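You operate a simulated robot arm through the tools that you are given. There is no shell and no other tool. Be economical: measure what you need, move in short steps, check, and stop when the job is done.

Carry out the task below with a simulated robot arm. There is one attempt and no reset: what you move stays moved.

Task
Oil the blue case's hinge and work the oil in.
Fine: load the teal brush at the oil pot, oil the hinge along its length, stand the brush back in the short cup, then open the lid and shut it again. A coat counts when it lies all over at full strength: go over it till it gets no stronger.

It is judged by the outcome, as a careful person would: the job done as asked, and still so three seconds after it is handed in. It fails if anything else is knocked over, pushed out of place, dropped, spilled or broken. Lids that push on must go on centred and level and be pressed home; caps that screw on are set level and turned clockwise until they are tight.

Robot
A 6-joint arm with a two-finger gripper on a trunk, on a base that drives. Base frame: it is fixed to the floor where the robot stands at the start and does not move with it; the origin is under the middle of the robot, x ahead of it, y to its left, z up; the surface under the hand at the start is at about z = 0.88. Readings come in m, degrees, newtons and seconds.
Its first joint turns from -166.0 to 166.0 degrees. Places, roughly: blue case [0.9, -0.1, 0.9]; oil pot [0.7, 0, 0.9]; purple lid [0.9, -0.1, 1]; short cup [0.7, -0.1, 0.9]. Payload 2.54 kg.
Tool frame: the origin (TCP) lies between the finger pads and is the grasp point; the fingertips stand 0.03 m ahead of it; z points along the fingers, y is the line along which they close. Largest opening 0.116 m; the body of the gripper starts 0.095 m behind the TCP.
Orientation is that of the tool frame in the base frame, as a unit quaternion [w, x, y, z]. With the fingers straight down and closing along the base's y, the tool's x points along the base's -x, its y along +y and its z along -z.

Tools
- The arm moves only by the tool jog_arm. Its argument "targets" is one flat list of numbers, 7 for each row, row after row: the shift along the tool's x, y, z in m, then the turn, a rotation vector about the tool's x, y, z in degrees, then the opening, from 0 (shut) to 1 (fully open). In form: [dx, dy, dz, ax, ay, az, hand, dx, dy, dz, ax, ay, az, hand, ...]. A call has 1 to 12 rows; each row is the pose to reach, as a shift and turn from the pose commanded when the call began, along the tool's axes at that moment. Rows are played at 5 a second. More than 0.05 m and 8.6 degrees between two rows, or a gripper value outside its range, and nothing of the call is played. Where a pose cannot be reached the arm comes as near as it can. A force on the tool above 60 N (or 10 N above the force at the start of the call, whichever is more), or a blocked arm, ends the call early, and 0.2 s more pass. The fingers move at their own pace (about 0.072 m/s each) and stop on an object; they squeeze with about 41 N. The grip force told is the motor's: it shows also when the fingers shut on nothing. Time passes only in rows, and 0.2 s behind the last, so rows that repeat a pose let the fingers close. It gives the time, the measured TCP pose, the force on the tool (base axes), the opening and the grip force at its end, in the units of the frame above (readings bear some noise), with the torque about the TCP (base axes, N m) and any sound that the robot's microphone picked up.
- Cameras (640 x 400 px; columns grow to the right, rows downward): "scene" is now at [-0.0317, 0.1258, 1.4497]; the picture's right is [-0.29, -0.96, 0.00], its down [-0.25, 0.08, -0.97] and it looks along [0.92, -0.28, -0.26] (base axes); focal length 262 px, centre (320, 200). "wrist" rides on the gripper at [0.069, -0.015, -0.122] in the tool frame; the picture's right is [0.21, 0.98, 0.00], its down [-0.83, 0.18, -0.53] and it looks along [-0.52, 0.11, 0.85] (tool axes); focal length 251 px, centre (320, 200). There is no depth. A picture from a camera that has moved, and an enlarged one, comes with that camera's place and axes in the base frame and with its lens. The place of the scene camera against the robot may be out by one fixed shift of up to 0.012 m in any direction.
- snapshot(camera): a new picture of that camera. No time passes.
- steer(legs): drives the robot by 1 to 6 legs, each [ahead, left, turn to the left] in m, m and degrees, along the robot's own axes; the way and the turn of a leg run together, so that a leg with both is an arc; at most 1.5 m and 180 degrees a leg. The arm and the cameras ride along, it lands a little off, and it stops where it bumps. It gives what a move gives.
- head_to(pan, tilt): turns the head with the scene camera to pan (to the left, within 120 degrees either way) and tilt (down, from -29 to 69), counted from straight ahead of the robot. It gives what a move gives.
- close_up(camera, box): a new picture of the part [left, top, right, bottom] of that camera's present view, enlarged. No time passes.
- sign_off(): hands the job in; it is judged then, once.

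Work in short steps. Places have to be worked out from the pictures, the camera data and where the tool is seen: move nearer, look again, correct. Check each grasp and each placing, and mend what went wrong. You have 120 turns and 90 pictures in all, those below and enlarged ones among them. Open the gripper and draw the arm clear of the work before you hand the job in, unless the task says otherwise; then end with one line.

The tools are called after "Call:" as a command line: name --argument value ..., lists and objects as JSON in quotes. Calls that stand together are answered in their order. jog_arm: Moves the arm, as the interface text tells. Its arguments: {"type":"object","properties":{"targets":{"type":"array"}},"required":["targets"]} The other tools are called the same way: steer (legs) drives the base; head_to (pan, tilt) turns the head that bears the scene camera; snapshot (camera) takes a picture; close_up (camera, box) takes an enlarged picture of a part of a camera's view; sign_off () hands the job in.

At the start:

```text
t: 0.0
position: [0.6578, -0.1584, 1.3392]
orientation: [0.0, 0.0, 1.0, 0.0]
ft_force: [0.0, 0.7, 0.3]
wrist_torque: [0.0, -0.02, -0.01]
grip_width: 0.116
finger_force: 0.0
robot x, y, heading: [0.0017, 0.0018, -0.2]
head pan, tilt: [-17.0, 14.9]
```

scene: 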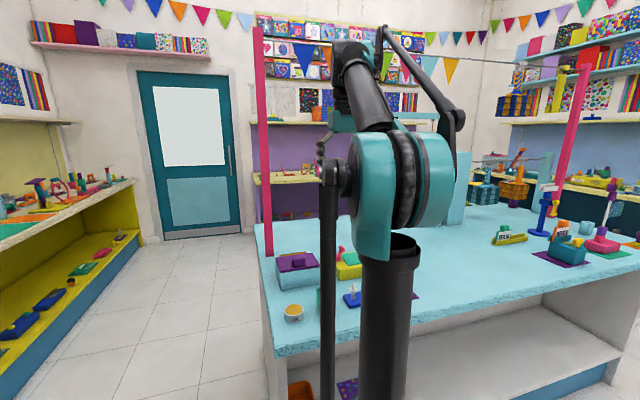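
wrist: 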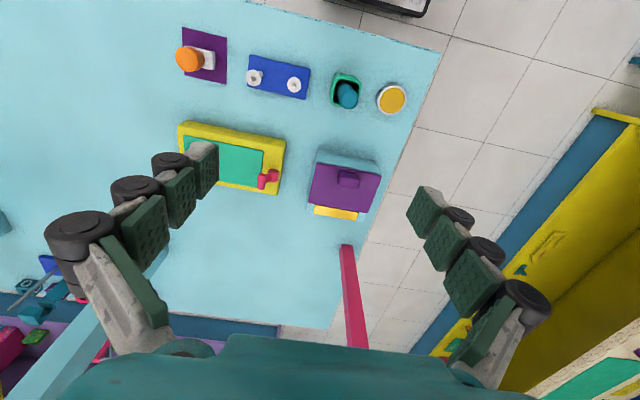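

I'll look closer at the items from the wrist and scene cameras before moving.

Call:
close_up --camera "wrist" --box '[290, 50, 430, 230]'

Call:
close_up --camera "scene" --box '[255, 230, 375, 330]'

```text
2.22 times, centred on (360, 140) of wrist
camera zoom: at [0.5887, -0.1741, 1.4621], right [-0.21, 0.98, 0.0], down [0.83, 0.18, 0.53], along [0.52, 0.11, -0.85], focal length 559 px, centre (231, 333)
```

zoom: 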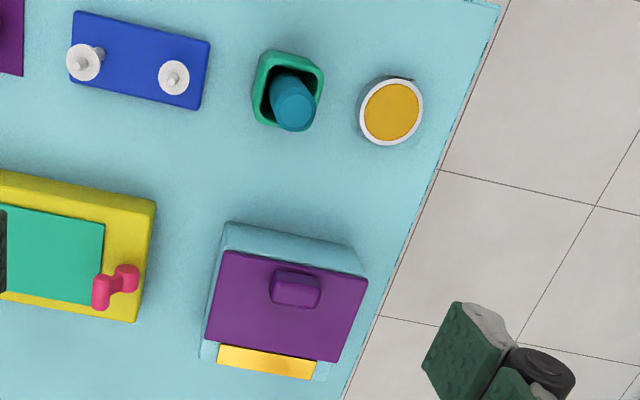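

```text
4.00 times, centred on (315, 280) of scene
camera zoom: at [-0.0317, 0.1258, 1.4497], right [-0.29, -0.96, 0.0], down [-0.25, 0.08, -0.97], along [0.92, -0.28, -0.26], focal length 1048 px, centre (340, -120)
```

zoom: 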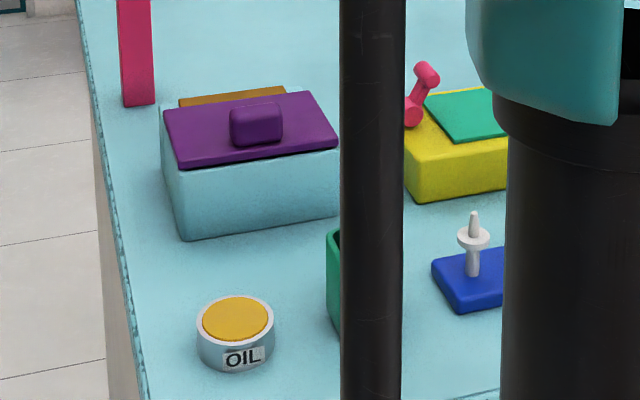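

The blue case has a purple lid with the handle near me and a yellow hinge strip on the far side. The cup with the brush is around (0.66,-0.11), the oil pot around (0.655,-0.01). I'll lower the hand over the cup for a closer look.

Call:
jog_arm --targets '[0.012, 0.01, 0.038, 0, 0, 0, 1, 0.024, 0.02, 0.076, 0, 0, 0, 1, 0.036, 0.03, 0.114, 0, 0, 0, 1, 0.048, 0.04, 0.152, 0, 0, 0, 1, 0.058, 0.048, 0.19, 0, 0, 0, 1, 0.058, 0.048, 0.19, 0, 0, 0, 1]'

Call:
snapshot --camera "wrist"

Call:
snapshot --camera "scene"

```text
t: 1.4
position: [0.601, -0.1102, 1.1494]
orientation: [0.0, 0.0, 1.0, -0.001]
ft_force: [0.7, 0.4, -0.1]
wrist_torque: [0.01, -0.01, -0.02]
grip_width: 0.1162
finger_force: 0.1
robot x, y, heading: [0.0017, -0.0026, 0.2]
head pan, tilt: [-17.0, 14.9]
```

```text
85 pictures are left
camera wrist: at [0.5314, -0.1254, 1.2723], right [-0.21, 0.98, 0.0], down [0.83, 0.18, 0.53], along [0.52, 0.11, -0.85], focal length 251 px, centre (320, 200)
```

wrist: 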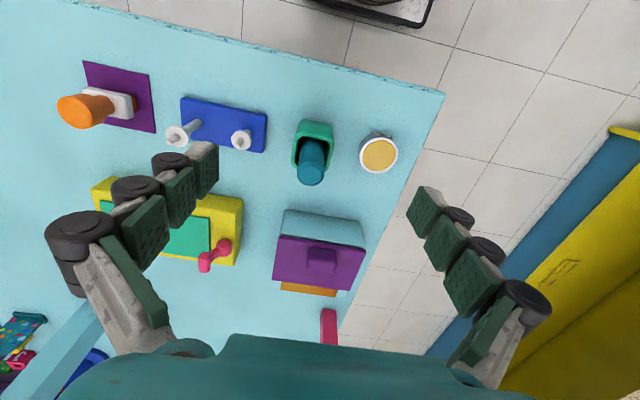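

```text
84 pictures are left
camera scene: at [-0.0317, 0.1258, 1.4497], right [-0.29, -0.96, 0.0], down [-0.25, 0.08, -0.97], along [0.92, -0.28, -0.26], focal length 262 px, centre (320, 200)
```

scene: 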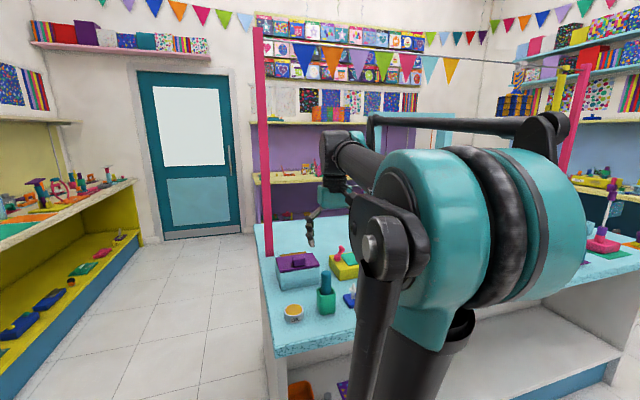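

Call:
close_up --camera "scene" --box '[260, 230, 360, 330]'

Call:
close_up --camera "wrist" --box '[260, 100, 420, 220]'

```text
4.00 times, centred on (310, 280) of scene
camera zoom: at [-0.0317, 0.1258, 1.4497], right [-0.29, -0.96, 0.0], down [-0.25, 0.08, -0.97], along [0.92, -0.28, -0.26], focal length 1048 px, centre (360, -120)
```

zoom: 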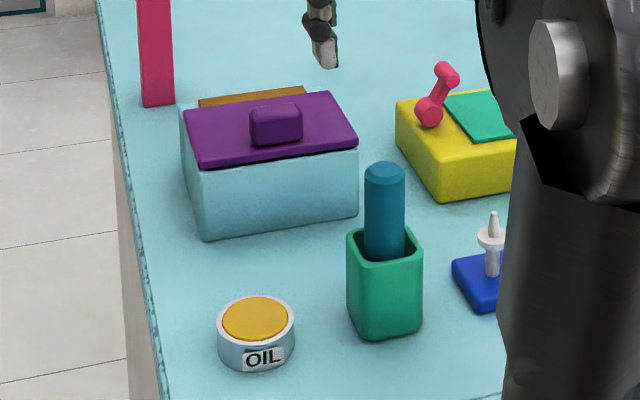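

```text
3.33 times, centred on (340, 160) of wrist
camera zoom: at [0.5314, -0.1254, 1.2723], right [-0.21, 0.98, 0.0], down [0.83, 0.18, 0.53], along [0.52, 0.11, -0.85], focal length 838 px, centre (253, 333)
```

zoom: 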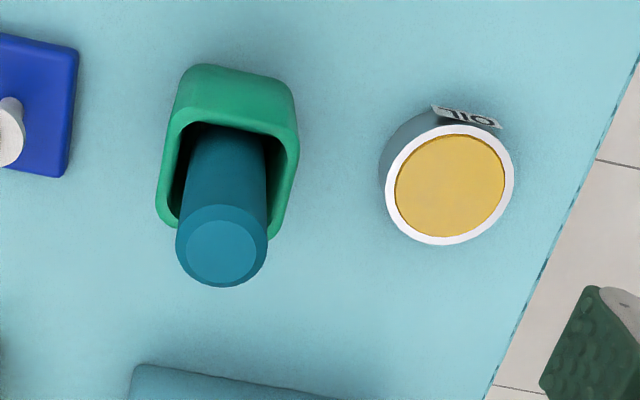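

Brush handle top triangulates to about (0.657,-0.111,1.02), cup rim ~0.945. Before gripping, I look at the hinge from nearer, moving the hand over the case.

Call:
jog_arm --targets '[-0.045, 0.01, -0.01, 0, 0, 0, 1, -0.09, 0.02, -0.02, 0, 0, 0, 1, -0.13, 0.03, -0.03, 0, 0, 0, 1, -0.17, 0.035, -0.03, 0, 0, 0, 1, -0.17, 0.035, -0.03, 0, 0, 0, 1]'

Call:
close_up --camera "wrist" --box '[220, 80, 420, 300]'

Call:
close_up --camera "scene" --box '[260, 230, 360, 330]'

```text
t: 2.6
position: [0.7708, -0.0756, 1.18]
orientation: [0.0, -0.002, 1.0, 0.0]
ft_force: [0.6, -0.7, -1.0]
wrist_torque: [0.04, -0.02, 0.0]
grip_width: 0.1162
finger_force: 0.2
robot x, y, heading: [0.0019, 0.0009, 0.0]
head pan, tilt: [-17.0, 14.9]
```

```text
1.82 times, centred on (320, 190) of wrist
camera zoom: at [0.7015, -0.0912, 1.3021], right [-0.21, 0.98, 0.0], down [0.83, 0.18, 0.53], along [0.52, 0.11, -0.85], focal length 457 px, centre (320, 218)
```

zoom: 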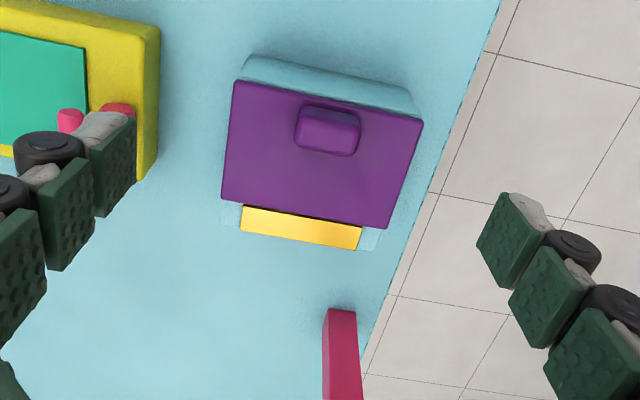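

```text
4.00 times, centred on (310, 280) of scene
camera zoom: at [-0.0318, 0.1259, 1.4497], right [-0.29, -0.96, 0.0], down [-0.25, 0.08, -0.97], along [0.92, -0.28, -0.26], focal length 1048 px, centre (360, -120)
```

zoom: 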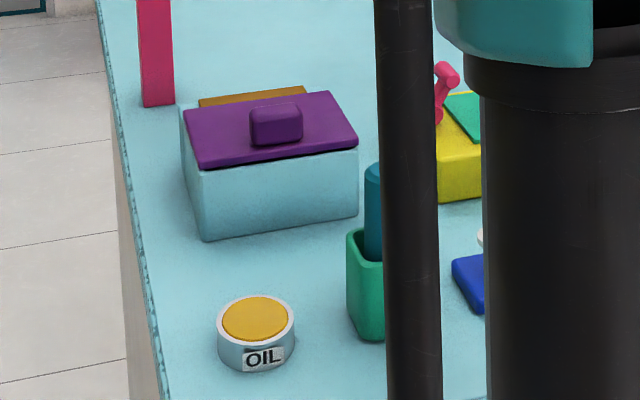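

The hinge is a flat yellow strip at z≈0.943, x 0.924–0.950, y −0.115 to −0.003, aligned with y. Now I go over the brush handle (0.657,−0.111) at a safe height.

Call:
jog_arm --targets '[0.04, -0.012, 0, 0, 0, 0, 1, 0.08, -0.025, 0.02, 0, 0, 0, 1, 0.114, -0.0355, 0.05, 0, 0, 0, 1, 0.114, -0.0355, 0.09, 0, 0, 0, 1, 0.114, -0.0355, 0.09, 0, 0, 0, 1]'

Call:
snapshot --camera "wrist"

```text
t: 3.8
position: [0.6558, -0.1121, 1.0892]
orientation: [-0.001, 0.0, 1.0, 0.0]
ft_force: [-0.5, -0.2, 0.5]
wrist_torque: [0.04, 0.03, -0.01]
grip_width: 0.1161
finger_force: 0.0
robot x, y, heading: [0.0028, -0.0007, 0.1]
head pan, tilt: [-17.0, 14.9]
```

```text
79 pictures are left
camera wrist: at [0.5872, -0.1265, 1.2117], right [-0.21, 0.98, 0.0], down [0.83, 0.18, 0.53], along [0.52, 0.11, -0.85], focal length 251 px, centre (320, 200)
```

wrist: 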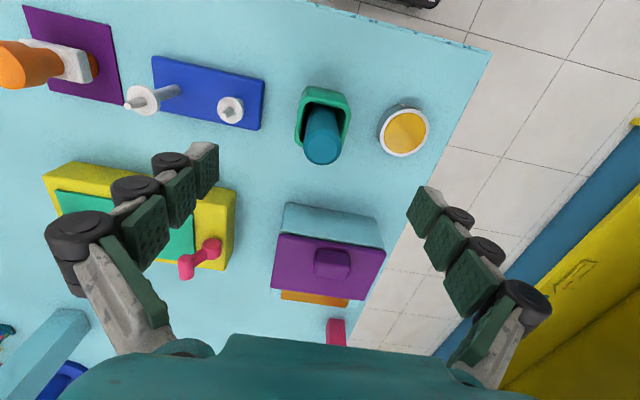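

The brush top projects to (0.658,-0.110), so I descend to z≈0.985 and then close.

Call:
jog_arm --targets '[-0.002, 0.002, 0.04, 0, 0, 0, 1, -0.002, 0.002, 0.08, 0, 0, 0, 1, -0.002, 0.002, 0.103, 0, 0, 0, 1, -0.002, 0.002, 0.103, 0, 0, 0, 0.6, -0.002, 0.002, 0.103, 0, 0, 0, 0.1, -0.002, 0.002, 0.103, 0, 0, 0, 0.1, -0.002, 0.002, 0.103, 0, 0, 0, 0.1, -0.002, 0.002, 0.103, 0, 0, 0, 0.1]'

Call:
snapshot --camera "wrist"

```text
t: 5.6
position: [0.6572, -0.1106, 0.9877]
orientation: [0.0, 0.0, 1.0, 0.0]
ft_force: [0.5, 1.0, 0.6]
wrist_torque: [0.01, 0.01, 0.02]
grip_width: 0.03
finger_force: 41.0
robot x, y, heading: [-0.0028, -0.0013, -0.0]
head pan, tilt: [-17.0, 14.9]
```

```text
78 pictures are left
camera wrist: at [0.5888, -0.1249, 1.1093], right [-0.21, 0.98, 0.0], down [0.83, 0.18, 0.53], along [0.52, 0.11, -0.85], focal length 251 px, centre (320, 200)
```

wrist: 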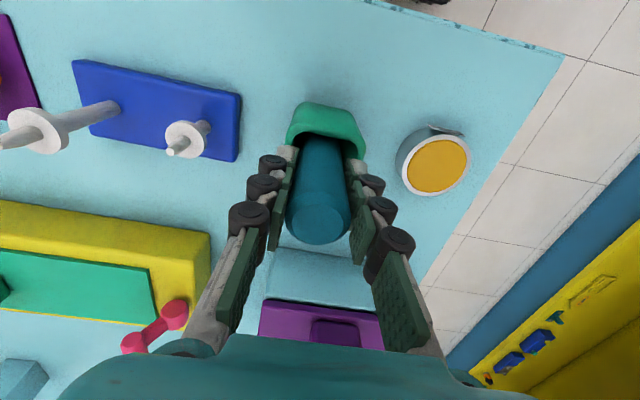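

Brush gripped (0.030 m, 41 N). I lift it straight up out of the cup by 0.12 m and look at its tip.

Call:
jog_arm --targets '[0, 0, -0.02, 0, 0, 0, 0.1, 0, 0, -0.05, 0, 0, 0, 0.1, 0, 0, -0.08, 0, 0, 0, 0.1, 0, 0, -0.12, 0, 0, 0, 0.1, 0, 0, -0.12, 0, 0, 0, 0.1]'

Call:
snapshot --camera "wrist"

Call:
close_up --camera "scene" --box '[260, 210, 380, 330]'

```text
t: 6.8
position: [0.6586, -0.1094, 1.1071]
orientation: [0.0, 0.001, 1.0, 0.0]
ft_force: [-0.2, 0.6, -0.5]
wrist_torque: [0.01, 0.02, -0.02]
grip_width: 0.0304
finger_force: 41.4
robot x, y, heading: [-0.0018, 0.0011, -0.1]
head pan, tilt: [-17.0, 14.9]
```

```text
77 pictures are left
camera wrist: at [0.5897, -0.1247, 1.2296], right [-0.21, 0.98, 0.0], down [0.83, 0.18, 0.53], along [0.52, 0.11, -0.85], focal length 251 px, centre (320, 200)
```

wrist: 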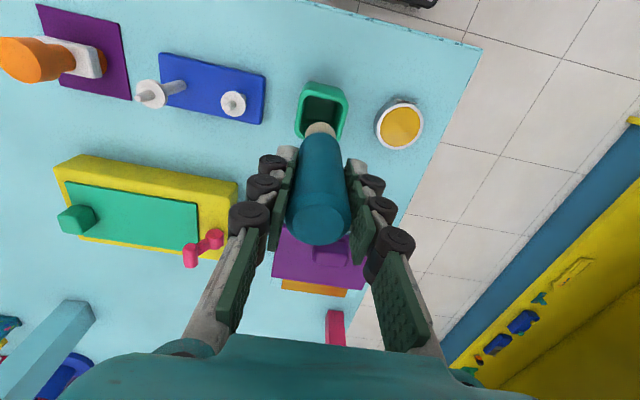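

```text
3.33 times, centred on (320, 270) of scene
camera zoom: at [-0.0317, 0.1258, 1.4497], right [-0.29, -0.96, 0.0], down [-0.25, 0.08, -0.97], along [0.92, -0.28, -0.26], focal length 873 px, centre (320, -33)
```

zoom: 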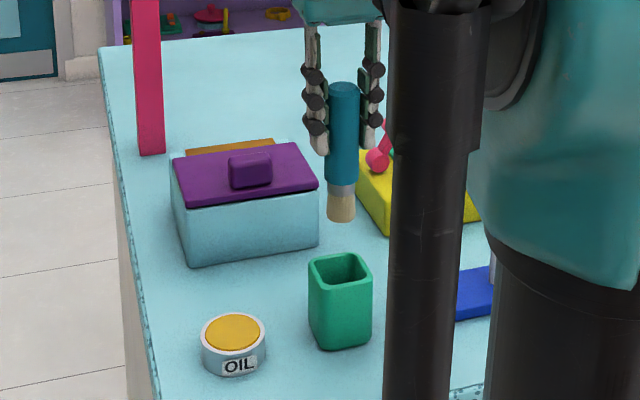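

The tip is ~0.096 m below the TCP (bristles ~0.027 long). The oil surface is at about (0.657,−0.0075,0.910). I move over the pot and lower until the tip is just above the surface.

Call:
jog_arm --targets '[0.001, 0.034, 0, 0, 0, 0, 0.1, 0.001, 0.068, 0, 0, 0, 0, 0.1, 0.0015, 0.102, 0, 0, 0, 0, 0.1, 0.0015, 0.102, 0.04, 0, 0, 0, 0.1, 0.0015, 0.102, 0.08, 0, 0, 0, 0.1, 0.0015, 0.102, 0.08, 0, 0, 0, 0.1]'

Call:
close_up --camera "wrist" --box '[240, 60, 440, 260]'

Call:
close_up --camera "scene" --box '[260, 230, 360, 330]'

```text
t: 8.2
position: [0.6557, -0.0094, 1.0262]
orientation: [-0.001, 0.0, 1.0, 0.0]
ft_force: [0.4, 0.4, -0.9]
wrist_torque: [0.02, -0.01, 0.04]
grip_width: 0.0302
finger_force: 41.2
robot x, y, heading: [0.001, -0.002, -0.2]
head pan, tilt: [-17.0, 14.9]
```

```text
2.00 times, centred on (340, 160) of wrist
camera zoom: at [0.5871, -0.0239, 1.1496], right [-0.21, 0.98, 0.0], down [0.83, 0.18, 0.53], along [0.52, 0.11, -0.85], focal length 503 px, centre (280, 280)
```

zoom: 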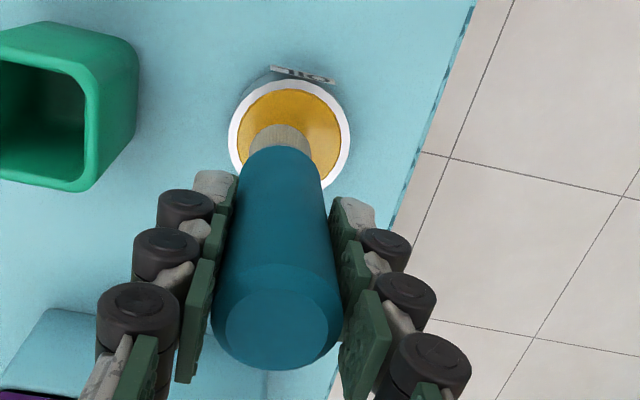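

```text
4.00 times, centred on (310, 280) of scene
camera zoom: at [-0.0317, 0.1259, 1.4497], right [-0.29, -0.96, 0.0], down [-0.25, 0.08, -0.97], along [0.92, -0.28, -0.26], focal length 1048 px, centre (360, -120)
```

zoom: 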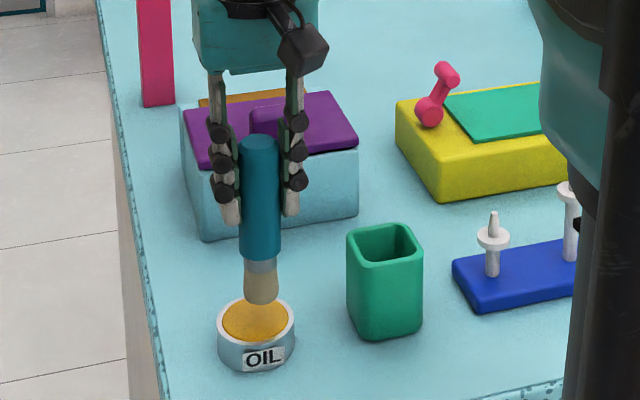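

The brush stands over the pot centre with the tip ~2 cm above. I lower it gently into the oil.

Call:
jog_arm --targets '[0.001, 0.002, 0.01, 0, 0, 0, 0.1, 0.001, 0.002, 0.016, 0, 0, 0, 0.1, 0.001, 0.002, 0.02, 0, 0, 0, 0.1, 0.001, 0.002, 0.024, 0, 0, 0, 0.1, 0.001, 0.002, 0.024, 0, 0, 0, 0.1]'

Call:
close_up --camera "scene" --box '[260, 230, 360, 330]'

```text
t: 9.4
position: [0.6554, -0.0064, 1.0037]
orientation: [0.0, 0.001, 1.0, 0.0]
ft_force: [2.7, 0.0, 50.8]
wrist_torque: [-0.11, -0.38, -0.01]
grip_width: 0.0306
finger_force: 41.0
robot x, y, heading: [0.0001, 0.0011, -0.5]
head pan, tilt: [-17.0, 14.9]
```

```text
4.00 times, centred on (310, 280) of scene
camera zoom: at [-0.0331, 0.1259, 1.4497], right [-0.29, -0.96, 0.0], down [-0.24, 0.08, -0.97], along [0.92, -0.28, -0.26], focal length 1048 px, centre (360, -120)
```

zoom: 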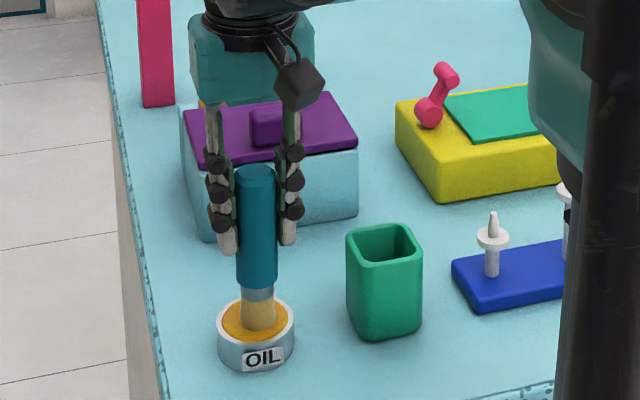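

Force is 50 N: the oil surface is a firm stop, so it was pressed too hard. I ease up a few mm and read the force, then lift.

Call:
jog_arm --targets '[0, 0, -0.002, 0, 0, 0, 0.1, 0, 0, -0.004, 0, 0, 0, 0.1, 0, 0, -0.004, 0, 0, 0, 0.1]'

```text
t: 10.2
position: [0.6548, -0.0063, 1.007]
orientation: [0.0, 0.0, 1.0, 0.0]
ft_force: [0.7, -0.1, -0.6]
wrist_torque: [0.04, -0.04, -0.01]
grip_width: 0.0303
finger_force: 41.1
robot x, y, heading: [-0.0012, -0.0015, -0.1]
head pan, tilt: [-17.0, 14.9]
```

Contact ends around TCP 1.005. I lift and look at the bristles.

Call:
jog_arm --targets '[0, 0, -0.04, 0, 0, 0, 0.1, 0, 0, -0.08, 0, 0, 0, 0.1, 0, 0, -0.08, 0, 0, 0, 0.1]'

Call:
close_up --camera "scene" --box '[270, 220, 350, 300]'

```text
t: 11.0
position: [0.6551, -0.0063, 1.0885]
orientation: [0.0, -0.001, 1.0, 0.001]
ft_force: [0.3, -0.4, -0.5]
wrist_torque: [0.0, -0.03, 0.0]
grip_width: 0.0303
finger_force: 41.3
robot x, y, heading: [-0.0038, 0.0003, -0.0]
head pan, tilt: [-17.0, 14.9]
```

```text
5.00 times, centred on (310, 260) of scene
camera zoom: at [-0.0317, 0.1259, 1.4497], right [-0.29, -0.96, 0.0], down [-0.25, 0.08, -0.97], along [0.92, -0.28, -0.26], focal length 1310 px, centre (370, -100)
```

zoom: 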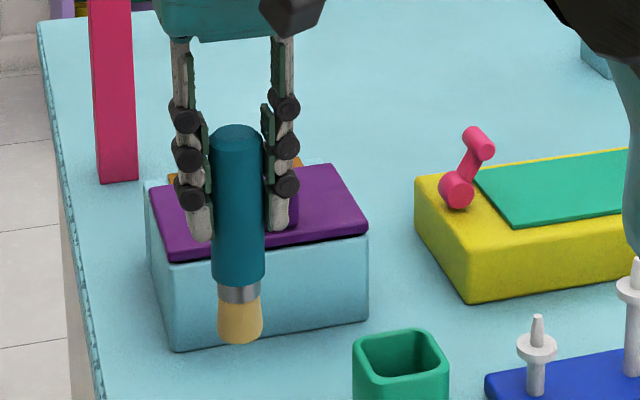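

The bristles turned amber: loaded. I raise a bit and carry the brush to above the right (−y) end of the hinge.

Call:
jog_arm --targets '[0, 0, -0.03, 0, 0, 0, 0.1, -0.0404, -0.0144, -0.03, 0, 0, 0, 0.1, -0.0808, -0.0288, -0.03, 0, 0, 0, 0.1, -0.1212, -0.0432, -0.03, 0, 0, 0, 0.1, -0.1616, -0.0576, -0.03, 0, 0, 0, 0.1, -0.202, -0.072, -0.03, 0, 0, 0, 0.1, -0.2424, -0.0864, -0.03, 0, 0, 0, 0.1, -0.283, -0.1, -0.03, 0, 0, 0, 0.1, -0.283, -0.1, -0.005, 0, 0, 0, 0.1, -0.283, -0.1, 0.015, 0, 0, 0, 0.1, -0.283, -0.1, 0.015, 0, 0, 0, 0.1]'

Call:
snapshot --camera "wrist"

Call:
close_up --camera "scene" --box '[260, 200, 360, 300]'

```text
t: 13.4
position: [0.9379, -0.1047, 1.0713]
orientation: [0.0, 0.0, 1.0, -0.001]
ft_force: [0.2, -0.2, -0.1]
wrist_torque: [-0.04, -0.01, -0.04]
grip_width: 0.0302
finger_force: 40.7
robot x, y, heading: [0.0042, 0.0016, 0.3]
head pan, tilt: [-17.0, 14.9]
```

```text
71 pictures are left
camera wrist: at [0.8693, -0.1199, 1.1944], right [-0.21, 0.98, 0.0], down [0.83, 0.18, 0.53], along [0.52, 0.11, -0.85], focal length 251 px, centre (320, 200)
```

wrist: 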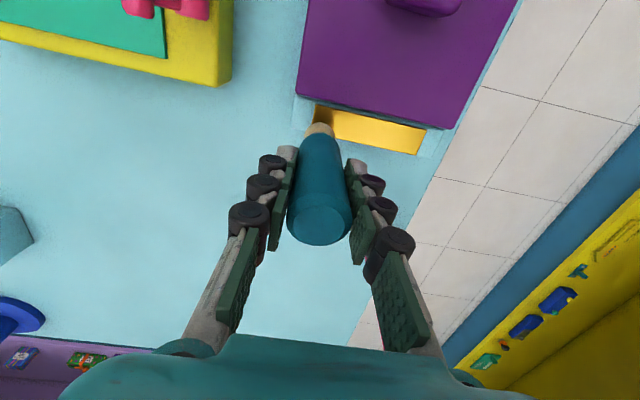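

```text
4.00 times, centred on (310, 250) of scene
camera zoom: at [-0.0316, 0.1258, 1.4497], right [-0.29, -0.96, 0.0], down [-0.25, 0.08, -0.97], along [0.92, -0.28, -0.26], focal length 1048 px, centre (360, 0)
```

zoom: 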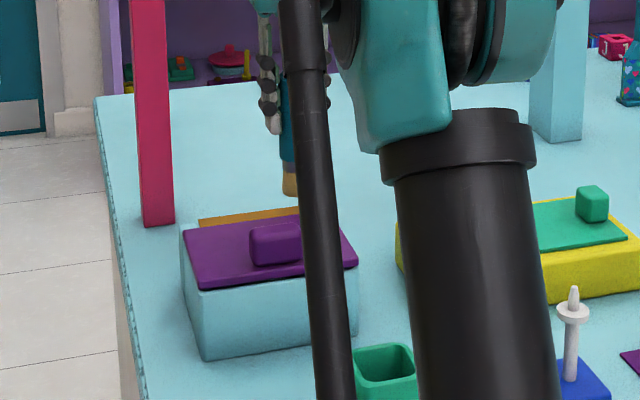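

The hinge's corners measure x 0.920–0.945; I shift to x≈0.935 and lower to just above the expected contact (TCP ≈1.04).

Call:
jog_arm --targets '[0.003, 0, 0.015, 0, 0, 0, 0.1, 0.003, 0, 0.026, 0, 0, 0, 0.1, 0.003, 0, 0.0295, 0, 0, 0, 0.1, 0.003, 0, 0.031, 0, 0, 0, 0.1, 0.003, 0, 0.031, 0, 0, 0, 0.1]'

Call:
close_up --camera "wrist" --box '[270, 80, 450, 200]'

```text
t: 14.6
position: [0.9335, -0.1059, 1.0438]
orientation: [0.0, 0.0, 1.0, 0.0]
ft_force: [5.2, -0.3, 59.6]
wrist_torque: [0.03, -0.42, 0.0]
grip_width: 0.0306
finger_force: 41.3
robot x, y, heading: [0.0012, -0.0017, 0.1]
head pan, tilt: [-17.0, 14.9]
```

```text
3.33 times, centred on (360, 140) of wrist
camera zoom: at [0.8642, -0.1204, 1.1658], right [-0.21, 0.98, 0.0], down [0.82, 0.18, 0.54], along [0.52, 0.11, -0.84], focal length 838 px, centre (187, 400)
```

zoom: 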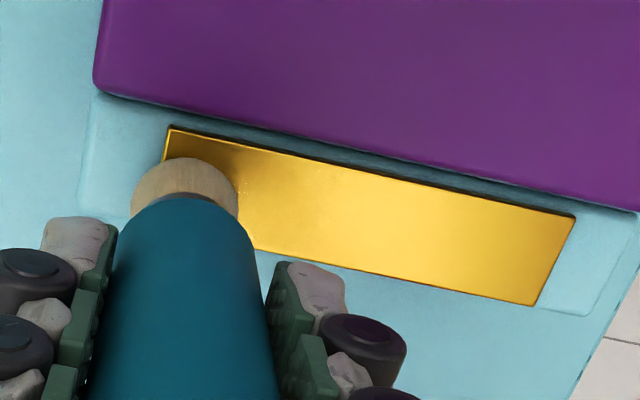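

Contact reached but at ~60 N; contact height is about TCP 1.046. I back off ~3.5 mm to a light touch.

Call:
jog_arm --targets '[0, 0, -0.0015, 0, 0, 0, 0.1, 0, 0, -0.003, 0, 0, 0, 0.1, 0, 0, -0.003, 0, 0, 0, 0.1]'

```text
t: 15.4
position: [0.9345, -0.1055, 1.0437]
orientation: [0.0, 0.0, 1.0, 0.0]
ft_force: [-5.8, 0.5, 7.6]
wrist_torque: [-0.03, 0.52, 0.0]
grip_width: 0.0303
finger_force: 40.7
robot x, y, heading: [-0.0011, 0.002, -0.0]
head pan, tilt: [-17.0, 14.9]
```

Light touch at 7.6 N. Now the first stroke along +y for the hinge's length.

Call:
jog_arm --targets '[0, 0.009, 0, 0, 0, 0, 0.1, 0, 0.018, 0, 0, 0, 0, 0.1, 0, 0.027, 0, 0, 0, 0, 0.1, 0, 0.036, 0, 0, 0, 0, 0.1, 0, 0.045, 0, 0, 0, 0, 0.1, 0, 0.054, 0, 0, 0, 0, 0.1, 0, 0.063, 0, 0, 0, 0, 0.1, 0, 0.072, 0, 0, 0, 0, 0.1, 0, 0.08, 0, 0, 0, 0, 0.1, 0, 0.088, 0, 0, 0, 0, 0.1, 0, 0.096, 0, 0, 0, 0, 0.1, 0, 0.096, 0, 0, 0, 0, 0.1]'

Call:
close_up --camera "wrist" --box '[180, 60, 420, 220]'

```text
t: 18.0
position: [0.935, -0.0103, 1.0442]
orientation: [-0.001, 0.0, 1.0, 0.0]
ft_force: [1.3, -2.4, 3.8]
wrist_torque: [-0.2, -0.02, -0.01]
grip_width: 0.0303
finger_force: 40.6
robot x, y, heading: [0.0008, -0.0002, -0.0]
head pan, tilt: [-17.0, 14.9]
```

```text
2.50 times, centred on (300, 140) of wrist
camera zoom: at [0.8662, -0.0242, 1.166], right [-0.21, 0.98, 0.0], down [0.83, 0.18, 0.53], along [0.52, 0.11, -0.85], focal length 629 px, centre (370, 350)
```

zoom: 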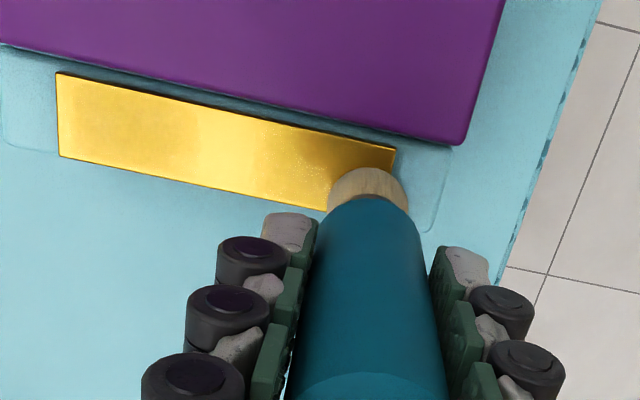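

Some sheen change is visible, but the coat is hard to judge. I stroke back, slower, then lift and look.

Call:
jog_arm --targets '[0, 0, 0.0002, 0, 0, 0, 0.1, 0, -0.01, 0.0002, 0, 0, 0, 0.1, 0, -0.02, 0.0002, 0, 0, 0, 0.1, 0, -0.03, 0.0002, 0, 0, 0, 0.1, 0, -0.04, 0.0002, 0, 0, 0, 0.1, 0, -0.05, 0.0002, 0, 0, 0, 0.1, 0, -0.06, 0.0002, 0, 0, 0, 0.1, 0, -0.07, 0.0002, 0, 0, 0, 0.1, 0, -0.08, 0.0002, 0, 0, 0, 0.1, 0, -0.09, 0.0002, 0, 0, 0, 0.1, 0, -0.098, 0.0002, 0, 0, 0, 0.1, 0, -0.098, 0.0002, 0, 0, 0, 0.1]'

Call:
jog_arm --targets '[0, 0, -0.03, 0, 0, 0, 0.1, 0.03, 0, -0.06, 0, 0, 0, 0.1, 0.06, 0, -0.08, 0, 0, 0, 0.1, 0.06, 0, -0.08, 0, 0, 0, 0.1]'

Call:
snapshot --camera "wrist"

```text
t: 20.6
position: [0.9364, -0.1085, 1.043]
orientation: [0.0, 0.0, 1.0, 0.0]
ft_force: [-0.2, -0.9, 0.1]
wrist_torque: [-0.07, -0.01, 0.01]
grip_width: 0.0303
finger_force: 41.2
robot x, y, heading: [-0.0057, -0.0027, -0.0]
head pan, tilt: [-17.0, 14.9]
```

```text
t: 21.6
position: [0.8773, -0.1068, 1.123]
orientation: [0.0, 0.0, 1.0, 0.0]
ft_force: [0.5, 0.3, -1.3]
wrist_torque: [0.03, -0.03, -0.01]
grip_width: 0.0298
finger_force: 41.1
robot x, y, heading: [0.0008, 0.0015, 0.1]
head pan, tilt: [-17.0, 14.9]
```

```text
67 pictures are left
camera wrist: at [0.8072, -0.1222, 1.2457], right [-0.21, 0.98, 0.0], down [0.83, 0.18, 0.53], along [0.52, 0.11, -0.85], focal length 251 px, centre (320, 200)
```

wrist: 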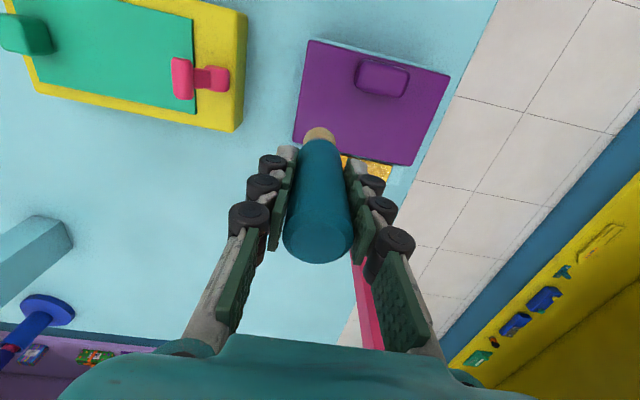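

A flecked amber coat is now visible. I move the hand aside to see the whole hinge.

Call:
jog_arm --targets '[0.02, -0.04, 0, 0, 0, 0, 0.1, 0.04, -0.08, 0, 0, 0, 0, 0.1, 0.05, -0.125, 0, 0, 0, 0, 0.1, 0.05, -0.125, 0, 0, 0, 0, 0.1]'

Call:
close_up --camera "wrist" --box '[360, 160, 520, 260]'

```text
t: 22.6
position: [0.826, -0.2332, 1.1237]
orientation: [0.0, 0.0, 1.0, 0.0]
ft_force: [0.7, 0.4, -0.4]
wrist_torque: [-0.01, 0.03, -0.02]
grip_width: 0.0303
finger_force: 40.7
robot x, y, heading: [-0.0006, 0.0028, -0.0]
head pan, tilt: [-17.0, 14.9]
```

```text
4.00 times, centred on (440, 210) of wrist
camera zoom: at [0.7563, -0.2485, 1.2471], right [-0.21, 0.98, 0.0], down [0.83, 0.18, 0.53], along [0.52, 0.11, -0.85], focal length 1006 px, centre (-160, 160)
```

zoom: 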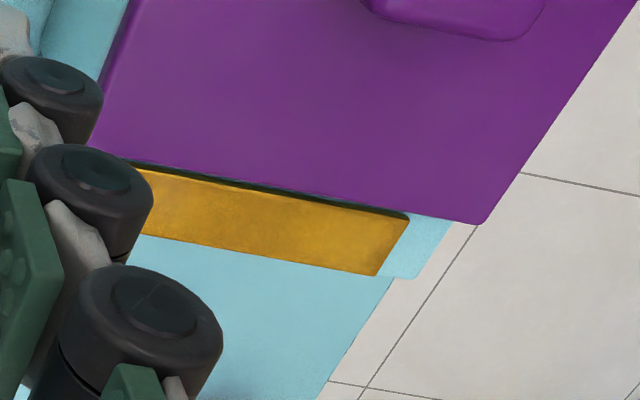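

Most of it looks amber but slightly mottled. I go back for further strokes with light pressure.

Call:
jog_arm --targets '[-0.03, 0.035, 0, 0, 0, 0, 0.1, -0.06, 0.07, 0, 0, 0, 0, 0.1, -0.09, 0.105, 0, 0, 0, 0, 0.1, -0.107, 0.124, 0.03, 0, 0, 0, 0.1, -0.107, 0.124, 0.065, 0, 0, 0, 0.1, -0.107, 0.124, 0.077, 0, 0, 0, 0.1, -0.107, 0.124, 0.079, 0, 0, 0, 0.1, -0.107, 0.124, 0.08, 0, 0, 0, 0.1, -0.107, 0.124, 0.08, 0, 0, 0, 0.1]'

```text
t: 24.6
position: [0.932, -0.1084, 1.0437]
orientation: [0.0, 0.0, 1.0, 0.0]
ft_force: [3.1, 1.5, 4.8]
wrist_torque: [0.1, -0.24, 0.0]
grip_width: 0.0303
finger_force: 40.9
robot x, y, heading: [0.0032, 0.0, 0.1]
head pan, tilt: [-17.0, 14.9]
```

In light contact (4.8 N). I stroke forward and then back with marginally more pressure.

Call:
jog_arm --targets '[0, 0, 0.0006, 0, 0, 0, 0.1, 0, 0.01, 0.0006, 0, 0, 0, 0.1, 0, 0.02, 0.0006, 0, 0, 0, 0.1, 0, 0.03, 0.0006, 0, 0, 0, 0.1, 0, 0.04, 0.0006, 0, 0, 0, 0.1, 0, 0.05, 0.0006, 0, 0, 0, 0.1, 0, 0.06, 0.0006, 0, 0, 0, 0.1, 0, 0.07, 0.0006, 0, 0, 0, 0.1, 0, 0.08, 0.0006, 0, 0, 0, 0.1, 0, 0.09, 0.0006, 0, 0, 0, 0.1, 0, 0.102, 0.0006, 0, 0, 0, 0.1, 0, 0.102, 0.0006, 0, 0, 0, 0.1]'

Call:
jog_arm --targets '[-0.004, 0, 0.0002, 0, 0, 0, 0.1, -0.004, -0.01, 0.0002, 0, 0, 0, 0.1, -0.004, -0.02, 0.0002, 0, 0, 0, 0.1, -0.004, -0.03, 0.0002, 0, 0, 0, 0.1, -0.004, -0.04, 0.0002, 0, 0, 0, 0.1, -0.004, -0.05, 0.0002, 0, 0, 0, 0.1, -0.004, -0.06, 0.0002, 0, 0, 0, 0.1, -0.004, -0.07, 0.0002, 0, 0, 0, 0.1, -0.004, -0.08, 0.0002, 0, 0, 0, 0.1, -0.004, -0.09, 0.0002, 0, 0, 0, 0.1, -0.004, -0.102, 0.0002, 0, 0, 0, 0.1, -0.004, -0.102, 0.0002, 0, 0, 0, 0.1]'

Call:
jog_arm --targets '[0, 0, -0.03, 0, 0, 0, 0.1, 0.03, -0.02, -0.06, 0, 0, 0, 0.1, 0.06, -0.045, -0.08, 0, 0, 0, 0.1, 0.09, -0.085, -0.08, 0, 0, 0, 0.1, 0.11, -0.124, -0.08, 0, 0, 0, 0.1, 0.11, -0.124, -0.08, 0, 0, 0, 0.1]'

Call:
close_up --camera "wrist" --box '[360, 160, 520, 260]'

Call:
close_up --camera "scene" --box '[260, 200, 420, 300]'

```text
t: 27.2
position: [0.9325, -0.0077, 1.043]
orientation: [0.0, 0.0, 1.0, 0.0]
ft_force: [0.4, -9.1, 17.8]
wrist_torque: [-0.76, 0.01, 0.02]
grip_width: 0.0304
finger_force: 40.9
robot x, y, heading: [-0.0016, 0.0019, 0.2]
head pan, tilt: [-17.0, 14.9]
```

```text
t: 29.8
position: [0.9346, -0.1075, 1.0439]
orientation: [0.0, 0.0, 1.0, 0.0]
ft_force: [-0.3, 6.8, 14.0]
wrist_torque: [0.54, -0.02, -0.04]
grip_width: 0.0307
finger_force: 41.0
robot x, y, heading: [-0.0022, 0.0032, -0.0]
head pan, tilt: [-17.0, 14.9]
```

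```text
t: 31.2
position: [0.8268, -0.2317, 1.1222]
orientation: [0.0, 0.001, 1.0, 0.0]
ft_force: [0.5, 0.5, -0.4]
wrist_torque: [0.04, -0.02, -0.03]
grip_width: 0.0304
finger_force: 41.1
robot x, y, heading: [-0.0004, -0.0002, 0.2]
head pan, tilt: [-17.0, 14.9]
```

```text
4.00 times, centred on (440, 210) of wrist
camera zoom: at [0.7574, -0.2479, 1.2455], right [-0.21, 0.98, 0.0], down [0.83, 0.18, 0.53], along [0.52, 0.11, -0.85], focal length 1006 px, centre (-160, 160)
```

zoom: 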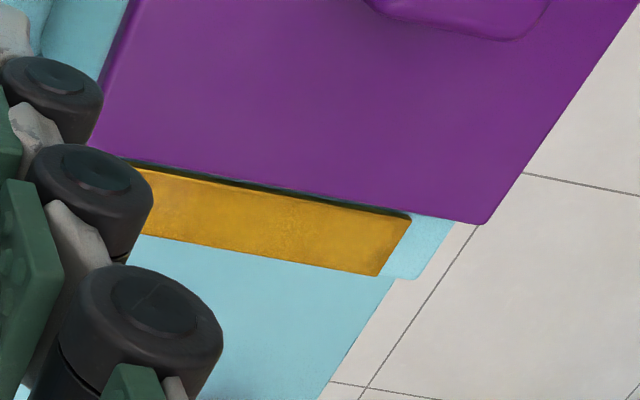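

```text
4.00 times, centred on (340, 250) of scene
camera zoom: at [-0.0316, 0.1258, 1.4497], right [-0.29, -0.96, 0.0], down [-0.25, 0.08, -0.97], along [0.92, -0.28, -0.26], focal length 1048 px, centre (240, 0)
```

zoom: 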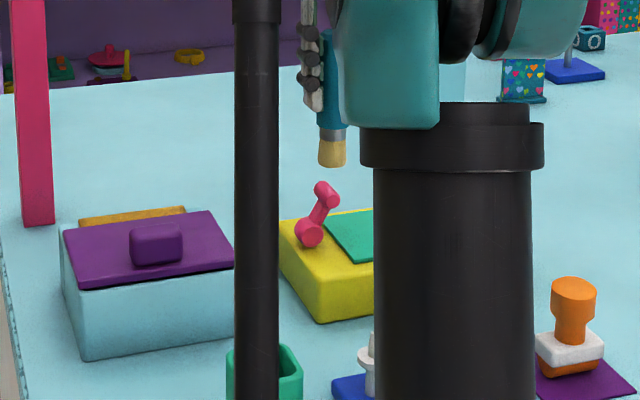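

The coat looks near even, but the bristles have paled, so "no stronger" may only mean dry. I reload at the pot and go over it again, this time dipping lightly.

Call:
jog_arm --targets '[0.0246, 0.0322, 0, 0, 0, 0, 0.1, 0.0492, 0.0644, 0, 0, 0, 0, 0.1, 0.0738, 0.0966, 0, 0, 0, 0, 0.1, 0.0984, 0.1288, 0, 0, 0, 0, 0.1, 0.123, 0.161, 0, 0, 0, 0, 0.1, 0.1476, 0.1932, 0, 0, 0, 0, 0.1, 0.172, 0.2255, 0, 0, 0, 0, 0.1, 0.172, 0.2255, 0.04, 0, 0, 0, 0.1, 0.172, 0.2255, 0.08, 0, 0, 0, 0.1, 0.172, 0.2255, 0.108, 0, 0, 0, 0.1, 0.172, 0.2255, 0.108, 0, 0, 0, 0.1]'

```text
t: 33.6
position: [0.6539, -0.0067, 1.0137]
orientation: [0.0, 0.0, 1.0, 0.001]
ft_force: [0.0, -0.1, -1.1]
wrist_torque: [0.0, 0.01, 0.0]
grip_width: 0.0302
finger_force: 41.4
robot x, y, heading: [0.0006, 0.0031, -0.0]
head pan, tilt: [-17.0, 14.9]
```

Hovering ~8 mm over the oil; dip to a light touch and hold, swirling slightly.

Call:
jog_arm --targets '[0, 0, 0.005, 0, 0, 0, 0.1, 0, 0, 0.0075, 0, 0, 0, 0.1, 0, 0, 0.0085, 0, 0, 0, 0.1, 0.002, 0, 0.009, 0, 0, 0, 0.1, -0.002, 0, 0.009, 0, 0, 0, 0.1, 0, 0, 0.009, 0, 0, 0, 0.1]'

```text
t: 35.0
position: [0.6548, -0.0083, 1.005]
orientation: [-0.001, 0.0, 1.0, 0.0]
ft_force: [0.6, -0.2, -0.4]
wrist_torque: [0.0, 0.0, 0.02]
grip_width: 0.0306
finger_force: 40.8
robot x, y, heading: [0.0016, -0.0004, 0.3]
head pan, tilt: [-17.0, 14.9]
```

No contact force yet; I go down a further 1.5–2 mm.

Call:
jog_arm --targets '[0, 0, 0.001, 0, 0, 0, 0.1, 0, 0, 0.002, 0, 0, 0, 0.1, 0, 0, 0.002, 0, 0, 0, 0.1]'

```text
t: 35.8
position: [0.6546, -0.0073, 1.0031]
orientation: [0.0, 0.0, 1.0, 0.001]
ft_force: [0.3, -0.1, -1.2]
wrist_torque: [-0.02, 0.0, 0.03]
grip_width: 0.0303
finger_force: 41.1
robot x, y, heading: [-0.002, -0.0014, 0.1]
head pan, tilt: [-17.0, 14.9]
```

Still free (the brush has slid up slightly in the grip); another 1.5 mm.

Call:
jog_arm --targets '[0, 0, 0.001, 0, 0, 0, 0.1, 0, 0, 0.0018, 0, 0, 0, 0.1, 0, 0, 0.0018, 0, 0, 0, 0.1]'

Call:
close_up --camera "scene" --box '[270, 260, 340, 330]'

```text
t: 36.6
position: [0.6543, -0.0071, 1.0031]
orientation: [0.0, 0.0, 1.0, 0.0]
ft_force: [0.5, 0.2, -0.2]
wrist_torque: [0.04, 0.0, -0.02]
grip_width: 0.0306
finger_force: 40.9
robot x, y, heading: [-0.0007, -0.0023, 0.1]
head pan, tilt: [-17.0, 14.9]
```

```text
5.71 times, centred on (305, 295) of scene
camera zoom: at [-0.0317, 0.1259, 1.4497], right [-0.29, -0.96, 0.0], down [-0.25, 0.08, -0.97], along [0.92, -0.28, -0.26], focal length 1497 px, centre (406, -343)
```

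zoom: 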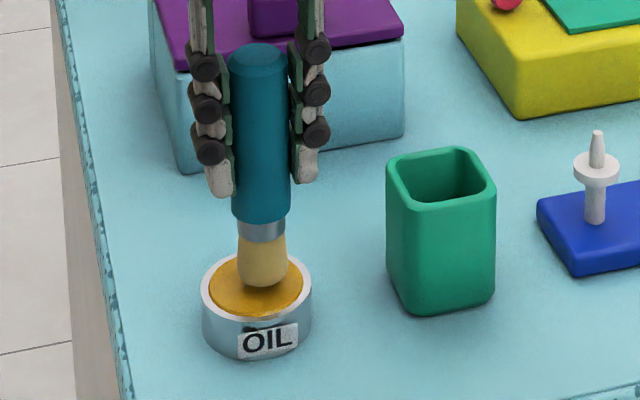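

Tip appears right at the surface; go down in 1 mm steps until force shows.

Call:
jog_arm --targets '[0, 0, 0.001, 0, 0, 0, 0.1, 0, 0, 0.0015, 0, 0, 0, 0.1, 0, 0, 0.0015, 0, 0, 0, 0.1]'

```text
t: 37.4
position: [0.6544, -0.0077, 1.001]
orientation: [0.0, 0.0, 1.0, 0.0]
ft_force: [-0.1, 0.9, -0.9]
wrist_torque: [0.01, 0.01, 0.04]
grip_width: 0.0305
finger_force: 41.0
robot x, y, heading: [0.0011, 0.0021, -0.0]
head pan, tilt: [-17.0, 14.9]
```

Call:
jog_arm --targets '[0, 0, 0.001, 0, 0, 0, 0.1, 0, 0, 0.002, 0, 0, 0, 0.1, 0, 0, 0.002, 0, 0, 0, 0.1]'

Call:
close_up --camera "scene" --box '[270, 260, 340, 330]'

```text
t: 38.2
position: [0.6545, -0.0073, 0.9978]
orientation: [0.0, 0.0, 1.0, 0.001]
ft_force: [-0.8, 0.5, -1.6]
wrist_torque: [0.0, 0.01, 0.0]
grip_width: 0.0305
finger_force: 40.9
robot x, y, heading: [0.0007, 0.0012, 0.1]
head pan, tilt: [-17.0, 14.9]
```

```text
5.71 times, centred on (305, 295) of scene
camera zoom: at [-0.0317, 0.1259, 1.4497], right [-0.29, -0.96, 0.0], down [-0.25, 0.08, -0.97], along [0.92, -0.28, -0.26], focal length 1497 px, centre (406, -343)
```

zoom: 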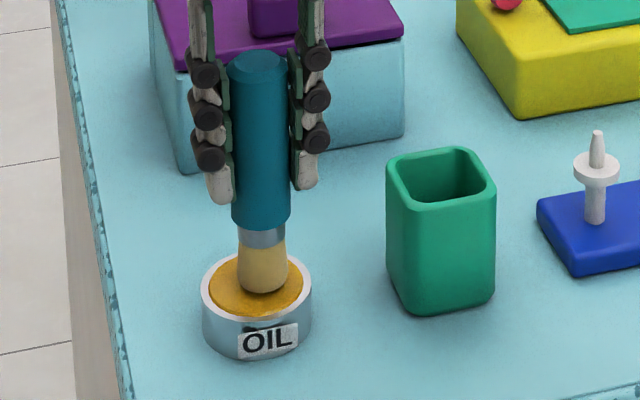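

The brush slid ~12 mm up in the grip during the first hinge press, so contact is lower (TCP ≈0.992). I continue down in careful steps.

Call:
jog_arm --targets '[0, 0, 0.002, 0, 0, 0, 0.1, 0, 0, 0.004, 0, 0, 0, 0.1, 0, 0, 0.004, 0, 0, 0, 0.1]'

```text
t: 39.0
position: [0.6537, -0.0082, 0.9942]
orientation: [0.0, 0.0, 1.0, 0.0]
ft_force: [0.8, -0.3, -0.1]
wrist_torque: [0.0, -0.02, 0.01]
grip_width: 0.0299
finger_force: 40.2
robot x, y, heading: [0.0017, -0.0001, 0.4]
head pan, tilt: [-17.0, 14.9]
```

Call:
jog_arm --targets '[0, 0, 0.0015, 0, 0, 0, 0.1, 0, 0, 0.0025, 0, 0, 0, 0.1, 0, 0, 0.0025, 0, 0, 0, 0.1]'

```text
t: 39.8
position: [0.653, -0.0082, 0.9925]
orientation: [0.002, 0.0, 1.0, 0.0]
ft_force: [2.0, -0.3, 22.7]
wrist_torque: [-0.04, -0.35, 0.04]
grip_width: 0.0301
finger_force: 41.6
robot x, y, heading: [0.0003, 0.0006, 0.0]
head pan, tilt: [-17.0, 14.9]
```

Contact (22.7 N). Hold briefly, lift, and check the bristle colour.

Call:
jog_arm --targets '[0, 0, -0.0005, 0, 0, 0, 0.1, 0, 0, -0.0005, 0, 0, 0, 0.1, 0, 0, -0.04, 0, 0, 0, 0.1, 0, 0, -0.08, 0, 0, 0, 0.1, 0, 0, -0.12, 0, 0, 0, 0.1, 0, 0, -0.128, 0, 0, 0, 0.1, 0, 0, -0.128, 0, 0, 0, 0.1]'

Call:
close_up --camera "scene" --box '[260, 210, 360, 300]'

```text
t: 41.4
position: [0.6538, -0.0077, 1.1194]
orientation: [0.0, 0.0, 1.0, 0.0]
ft_force: [0.0, 0.9, -0.7]
wrist_torque: [0.02, -0.02, -0.01]
grip_width: 0.0305
finger_force: 41.4
robot x, y, heading: [-0.0005, 0.0022, -0.2]
head pan, tilt: [-17.0, 14.9]
```

```text
4.44 times, centred on (310, 255) of scene
camera zoom: at [-0.0317, 0.1259, 1.4497], right [-0.29, -0.96, 0.0], down [-0.25, 0.08, -0.97], along [0.92, -0.28, -0.26], focal length 1164 px, centre (364, -44)
```

zoom: 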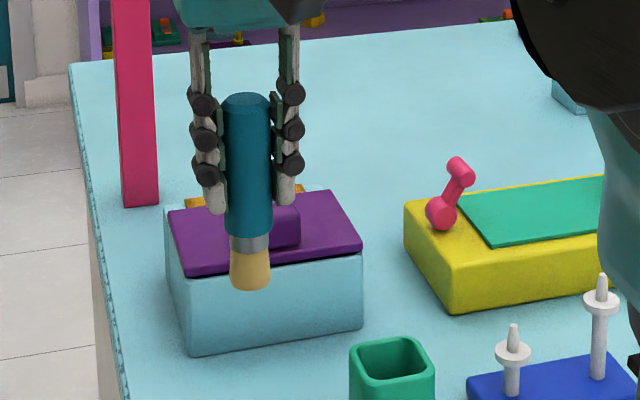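

Loaded again. Carry to the +y end of the hinge and lower to light contact.

Call:
jog_arm --targets '[-0.047, 0, 0, 0, 0, 0, 0.1, -0.094, 0, 0, 0, 0, 0, 0.1, -0.141, 0, 0, 0, 0, 0, 0.1, -0.188, 0, 0, 0, 0, 0, 0.1, -0.235, 0, 0, 0, 0, 0, 0.1, -0.281, 0, 0, 0, 0, 0, 0.1, -0.281, 0, 0.04, 0, 0, 0, 0.1, -0.281, 0, 0.07, 0, 0, 0, 0.1, -0.281, 0, 0.075, 0, 0, 0, 0.1, -0.281, 0, 0.075, 0, 0, 0, 0.1]'

```text
t: 43.6
position: [0.9366, -0.0071, 1.0441]
orientation: [0.0, 0.0, 1.0, 0.0]
ft_force: [-1.2, -0.2, -0.8]
wrist_torque: [0.0, -0.02, 0.01]
grip_width: 0.0302
finger_force: 41.0
robot x, y, heading: [0.0007, 0.0034, -0.2]
head pan, tilt: [-17.0, 14.9]
```

No contact yet; lower 1.5 mm more.

Call:
jog_arm --targets '[0, 0, 0.001, 0, 0, 0, 0.1, 0, 0, 0.0017, 0, 0, 0, 0.1, 0, 0, 0.0017, 0, 0, 0, 0.1]'

```text
t: 44.4
position: [0.9352, -0.0071, 1.0431]
orientation: [0.001, 0.0, 1.0, 0.0]
ft_force: [0.0, 0.4, -0.3]
wrist_torque: [0.01, 0.01, 0.0]
grip_width: 0.0301
finger_force: 40.9
robot x, y, heading: [0.0013, 0.0007, -0.1]
head pan, tilt: [-17.0, 14.9]
```

Call:
jog_arm --targets '[0, 0, 0.001, 0, 0, 0, 0.1, 0, 0, 0.0015, 0, 0, 0, 0.1, 0, 0, 0.0015, 0, 0, 0, 0.1]'

```text
t: 45.2
position: [0.935, -0.0075, 1.0416]
orientation: [0.001, 0.0, 1.0, -0.001]
ft_force: [7.1, 1.6, 23.4]
wrist_torque: [0.03, -0.59, 0.03]
grip_width: 0.0302
finger_force: 41.3
robot x, y, heading: [-0.0018, 0.0029, -0.1]
head pan, tilt: [-17.0, 14.9]
```

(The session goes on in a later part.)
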